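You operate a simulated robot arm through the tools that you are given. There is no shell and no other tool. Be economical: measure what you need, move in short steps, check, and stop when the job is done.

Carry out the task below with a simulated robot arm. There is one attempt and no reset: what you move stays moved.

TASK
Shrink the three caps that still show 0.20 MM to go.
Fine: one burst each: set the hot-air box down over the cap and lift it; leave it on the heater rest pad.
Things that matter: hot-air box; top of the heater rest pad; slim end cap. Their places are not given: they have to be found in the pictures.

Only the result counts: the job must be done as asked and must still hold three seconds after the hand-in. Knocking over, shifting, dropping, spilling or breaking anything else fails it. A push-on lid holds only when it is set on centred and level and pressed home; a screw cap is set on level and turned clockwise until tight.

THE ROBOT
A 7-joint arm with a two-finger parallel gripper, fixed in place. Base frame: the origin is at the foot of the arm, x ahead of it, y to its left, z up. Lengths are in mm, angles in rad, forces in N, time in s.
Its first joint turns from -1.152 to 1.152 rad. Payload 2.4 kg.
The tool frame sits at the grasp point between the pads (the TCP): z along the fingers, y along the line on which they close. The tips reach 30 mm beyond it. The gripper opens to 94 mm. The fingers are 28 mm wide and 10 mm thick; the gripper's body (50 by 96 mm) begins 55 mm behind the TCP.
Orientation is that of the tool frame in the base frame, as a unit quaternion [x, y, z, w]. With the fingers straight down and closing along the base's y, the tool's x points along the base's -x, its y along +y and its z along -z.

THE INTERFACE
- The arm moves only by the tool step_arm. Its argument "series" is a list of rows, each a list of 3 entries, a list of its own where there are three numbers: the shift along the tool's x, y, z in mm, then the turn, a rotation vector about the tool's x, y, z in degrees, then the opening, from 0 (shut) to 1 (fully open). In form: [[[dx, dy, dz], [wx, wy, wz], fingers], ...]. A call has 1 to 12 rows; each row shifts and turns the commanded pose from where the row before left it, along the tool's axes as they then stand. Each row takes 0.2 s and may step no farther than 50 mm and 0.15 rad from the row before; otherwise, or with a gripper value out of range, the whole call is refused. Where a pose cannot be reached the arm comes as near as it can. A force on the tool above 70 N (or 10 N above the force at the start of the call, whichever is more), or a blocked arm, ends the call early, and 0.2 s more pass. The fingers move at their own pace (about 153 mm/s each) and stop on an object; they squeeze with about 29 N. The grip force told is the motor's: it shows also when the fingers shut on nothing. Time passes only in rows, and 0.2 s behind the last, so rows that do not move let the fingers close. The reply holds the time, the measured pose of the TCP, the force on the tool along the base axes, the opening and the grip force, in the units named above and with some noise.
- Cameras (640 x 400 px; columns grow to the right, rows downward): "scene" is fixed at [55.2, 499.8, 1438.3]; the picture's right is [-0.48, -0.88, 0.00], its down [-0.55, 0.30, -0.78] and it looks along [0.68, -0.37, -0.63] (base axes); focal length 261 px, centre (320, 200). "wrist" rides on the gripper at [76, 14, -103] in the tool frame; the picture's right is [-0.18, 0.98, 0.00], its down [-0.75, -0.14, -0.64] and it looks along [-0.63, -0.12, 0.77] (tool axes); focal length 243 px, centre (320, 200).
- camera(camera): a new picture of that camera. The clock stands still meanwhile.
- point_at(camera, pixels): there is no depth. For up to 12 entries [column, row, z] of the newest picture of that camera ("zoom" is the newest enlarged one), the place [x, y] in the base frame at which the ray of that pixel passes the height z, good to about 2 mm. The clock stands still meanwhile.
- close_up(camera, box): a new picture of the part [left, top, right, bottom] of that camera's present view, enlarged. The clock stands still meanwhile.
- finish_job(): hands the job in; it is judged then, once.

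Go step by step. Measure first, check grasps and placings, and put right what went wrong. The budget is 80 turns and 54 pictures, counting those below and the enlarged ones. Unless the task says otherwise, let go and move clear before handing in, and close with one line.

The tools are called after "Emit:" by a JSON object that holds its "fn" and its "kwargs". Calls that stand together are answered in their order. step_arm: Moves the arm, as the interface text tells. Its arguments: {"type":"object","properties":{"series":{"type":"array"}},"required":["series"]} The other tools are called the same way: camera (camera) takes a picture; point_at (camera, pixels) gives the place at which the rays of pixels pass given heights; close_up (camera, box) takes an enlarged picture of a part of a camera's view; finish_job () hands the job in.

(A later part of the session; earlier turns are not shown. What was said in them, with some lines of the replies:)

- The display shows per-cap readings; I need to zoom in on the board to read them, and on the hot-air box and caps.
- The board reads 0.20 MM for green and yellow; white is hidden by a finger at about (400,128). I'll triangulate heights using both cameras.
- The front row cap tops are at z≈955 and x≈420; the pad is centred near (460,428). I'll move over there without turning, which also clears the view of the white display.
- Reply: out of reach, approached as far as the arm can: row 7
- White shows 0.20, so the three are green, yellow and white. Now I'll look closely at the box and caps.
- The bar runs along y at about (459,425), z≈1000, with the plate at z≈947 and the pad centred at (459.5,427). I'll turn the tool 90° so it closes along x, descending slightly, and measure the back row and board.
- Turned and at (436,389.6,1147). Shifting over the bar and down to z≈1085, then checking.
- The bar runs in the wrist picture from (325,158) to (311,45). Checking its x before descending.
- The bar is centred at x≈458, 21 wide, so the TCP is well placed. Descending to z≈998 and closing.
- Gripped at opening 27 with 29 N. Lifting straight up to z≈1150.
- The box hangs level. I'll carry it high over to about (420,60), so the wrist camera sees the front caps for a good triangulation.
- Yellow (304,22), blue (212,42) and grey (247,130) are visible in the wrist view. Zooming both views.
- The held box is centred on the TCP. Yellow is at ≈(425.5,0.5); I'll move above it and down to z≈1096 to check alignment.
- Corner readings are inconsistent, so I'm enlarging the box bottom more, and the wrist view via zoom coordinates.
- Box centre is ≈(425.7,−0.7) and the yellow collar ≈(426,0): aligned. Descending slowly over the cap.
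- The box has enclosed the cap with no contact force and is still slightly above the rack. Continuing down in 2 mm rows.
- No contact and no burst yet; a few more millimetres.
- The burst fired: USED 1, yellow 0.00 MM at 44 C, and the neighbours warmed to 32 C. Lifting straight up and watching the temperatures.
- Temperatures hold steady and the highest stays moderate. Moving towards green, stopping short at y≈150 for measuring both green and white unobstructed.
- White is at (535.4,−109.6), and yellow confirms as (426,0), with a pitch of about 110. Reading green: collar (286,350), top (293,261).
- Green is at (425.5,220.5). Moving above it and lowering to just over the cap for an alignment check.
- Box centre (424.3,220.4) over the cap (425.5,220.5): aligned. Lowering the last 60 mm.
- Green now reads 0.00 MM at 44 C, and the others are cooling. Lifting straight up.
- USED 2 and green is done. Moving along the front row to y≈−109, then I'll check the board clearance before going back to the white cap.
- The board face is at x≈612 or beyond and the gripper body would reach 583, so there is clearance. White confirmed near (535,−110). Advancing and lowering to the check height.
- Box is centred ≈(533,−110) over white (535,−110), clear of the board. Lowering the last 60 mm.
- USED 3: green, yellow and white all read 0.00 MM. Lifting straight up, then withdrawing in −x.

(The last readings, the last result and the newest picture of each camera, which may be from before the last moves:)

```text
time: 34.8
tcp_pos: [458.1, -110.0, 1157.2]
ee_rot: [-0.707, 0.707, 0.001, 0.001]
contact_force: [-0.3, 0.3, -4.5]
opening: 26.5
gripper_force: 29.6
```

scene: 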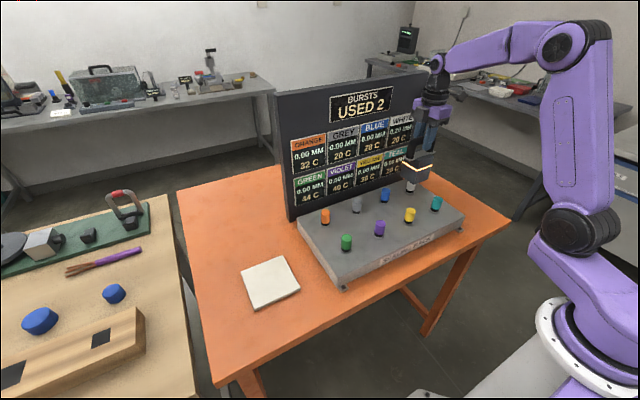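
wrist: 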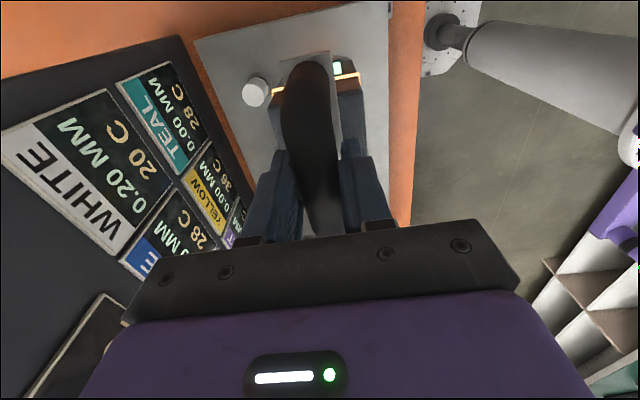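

Now carrying back to the pad at high level.

Emit:
{"fn": "step_arm", "kwargs": {"series": [[[-25, 0, 0], [0, 0, 0], 0], [[-45, 0, 0], [0, 0, 0], 0], [[-48, 0, 0], [0, 0, 0], 0], [[-48, 0, 0], [0, 0, 0], 0], [[-48, 0, 0], [0, 0, 0], 0], [[-48, 0, 0], [0, 0, 0], 0], [[-48, 0, 0], [0, 0, 0], 0], [[-48, 0, 0], [0, 0, 0], 0], [[-48, 0, 0], [0, 0, 0], 0], [[-45, 0, 0], [0, 0, 0], 0], [[-44, 0, 0], [0, 0, 0], 0], [[-25, 0, 0], [0, 0, 0], 0]]}}

Emit:
{"fn": "step_arm", "kwargs": {"series": [[[-15, 0, 0], [0, 0, 0], 0], [[0, 0, 25], [0, 0, 0], 0], [[0, 0, 30], [0, 0, 0], 0], [[0, 0, 30], [0, 0, 0], 0], [[0, 0, 25], [0, 0, 0], 0], [[0, 0, 15], [0, 0, 0], 0], [[0, 0, 0], [0, 0, 0], 0], [[0, 0, 0], [0, 0, 0], 0]]}}

Emit:
{"fn": "close_up", "kwargs": {"camera": "scene", "box": [215, 200, 325, 320]}}

```text
time: 37.4
tcp_pos: [458.9, 411.7, 1157.7]
ee_rot: [-0.707, 0.707, 0.0, 0.0]
contact_force: [0.3, 0.3, -3.6]
opening: 26.3
gripper_force: 29.4
```

```text
time: 39.2
tcp_pos: [458.2, 427.2, 1032.0]
ee_rot: [-0.707, 0.707, 0.0, 0.0]
contact_force: [0.0, -0.2, -3.6]
opening: 26.0
gripper_force: 29.1
```

```text
3.33 times, centred on (270, 260) of scene
```

zoom: 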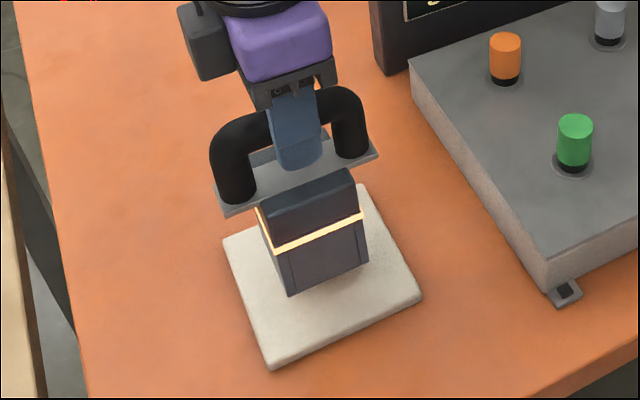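

The box is centred above the pad. Lowering gently to the original grasp height (~999).

Emit:
{"fn": "step_arm", "kwargs": {"series": [[[0, 0, 12], [0, 0, 0], 0], [[0, 0, 10], [0, 0, 0], 0], [[0, 0, 5], [0, 0, 0], 0], [[0, 0, 2], [0, 0, 0], 0], [[0, 0, 1], [0, 0, 0], 0], [[0, 0, 1], [0, 0, 0], 0], [[0, 0, 0], [0, 0, 0], 0]]}}

```text
time: 40.8
tcp_pos: [459.0, 424.9, 1002.2]
ee_rot: [-0.707, 0.708, 0.0, 0.0]
contact_force: [-0.8, -1.1, 0.1]
opening: 25.9
gripper_force: 28.9
```

Force has risen from −3.6 to about 0, so it is touching; one more millimetre to confirm.

Emit:
{"fn": "step_arm", "kwargs": {"series": [[[0, 0, 0.7], [0, 0, 0], 0], [[0, 0, 0.5], [0, 0, 0], 0], [[0, 0, 0], [0, 0, 0], 0]]}}

Emit:
{"fn": "close_up", "kwargs": {"camera": "scene", "box": [225, 240, 315, 310]}}

```text
time: 41.6
tcp_pos: [459.4, 425.4, 1003.2]
ee_rot: [-0.707, 0.707, 0.0, 0.001]
contact_force: [-3.0, -4.6, 13.2]
opening: 25.5
gripper_force: 29.4
```

```text
5.71 times, centred on (270, 275) of scene
```

zoom: 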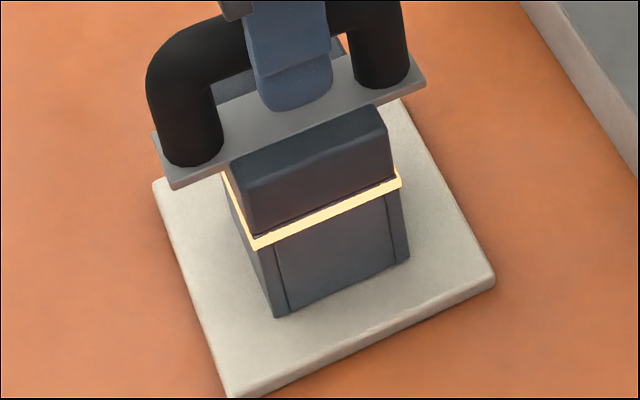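

Seated on the pad (13 N). Easing off slightly, opening, and rising straight up.

Emit:
{"fn": "step_arm", "kwargs": {"series": [[[0, 0, -0.8], [0, 0, 0], 0], [[0, 0, 0], [0, 0, 0], 0.5], [[0, 0, 0], [0, 0, 0], 1], [[0, 0, 0], [0, 0, 0], 1], [[0, 0, -10], [0, 0, 0], 1], [[0, 0, -25], [0, 0, 0], 1], [[0, 0, -35], [0, 0, 0], 1], [[0, 0, -40], [0, 0, 0], 1], [[0, 0, -40], [0, 0, 0], 1], [[0, 0, 0], [0, 0, 0], 1]]}}

Emit:
{"fn": "camera", "kwargs": {"camera": "scene"}}

Emit:
{"fn": "close_up", "kwargs": {"camera": "scene", "box": [225, 225, 315, 315]}}

Emit:
{"fn": "close_up", "kwargs": {"camera": "scene", "box": [280, 70, 480, 250]}}

```text
time: 43.8
tcp_pos: [454.2, 425.1, 1151.4]
ee_rot: [-0.707, 0.707, 0.0, 0.0]
contact_force: [0.2, 0.1, 1.2]
opening: 94.2
gripper_force: 0.1
```

```text
13 pictures are left
```

scene: 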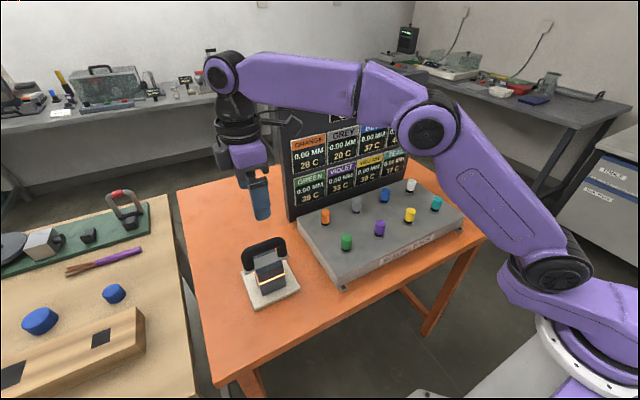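

```text
4.44 times, centred on (270, 270) of scene
```

zoom: 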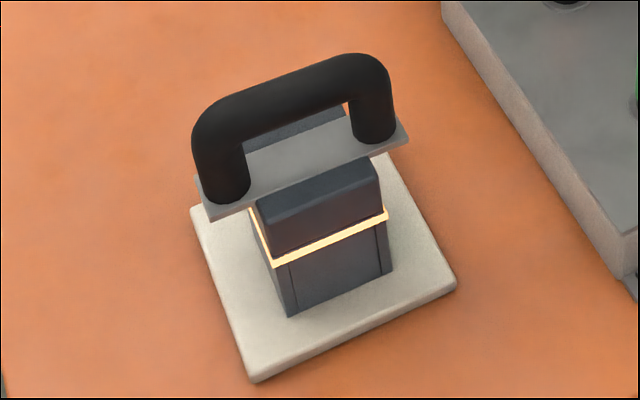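

```text
2.22 times, centred on (380, 160) of scene
```

zoom: 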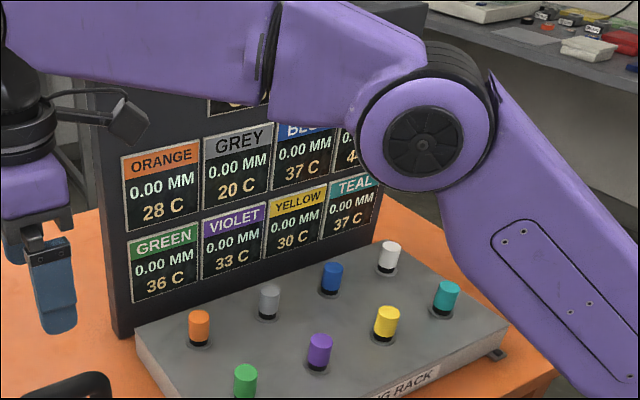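

The box stands upright on the pad, the gripper is clear, and every visible readout shows 0.00 MM with temperatures unchanged since burst 3. Handing in.

Emit:
{"fn": "finish_job", "kwargs": {}}

```text
The job is handed in.
```

The green, yellow and white caps each got one burst and now read 0.00 MM (USED 3). The hot-air box is back on the heater rest pad, and the arm has let go and moved clear.
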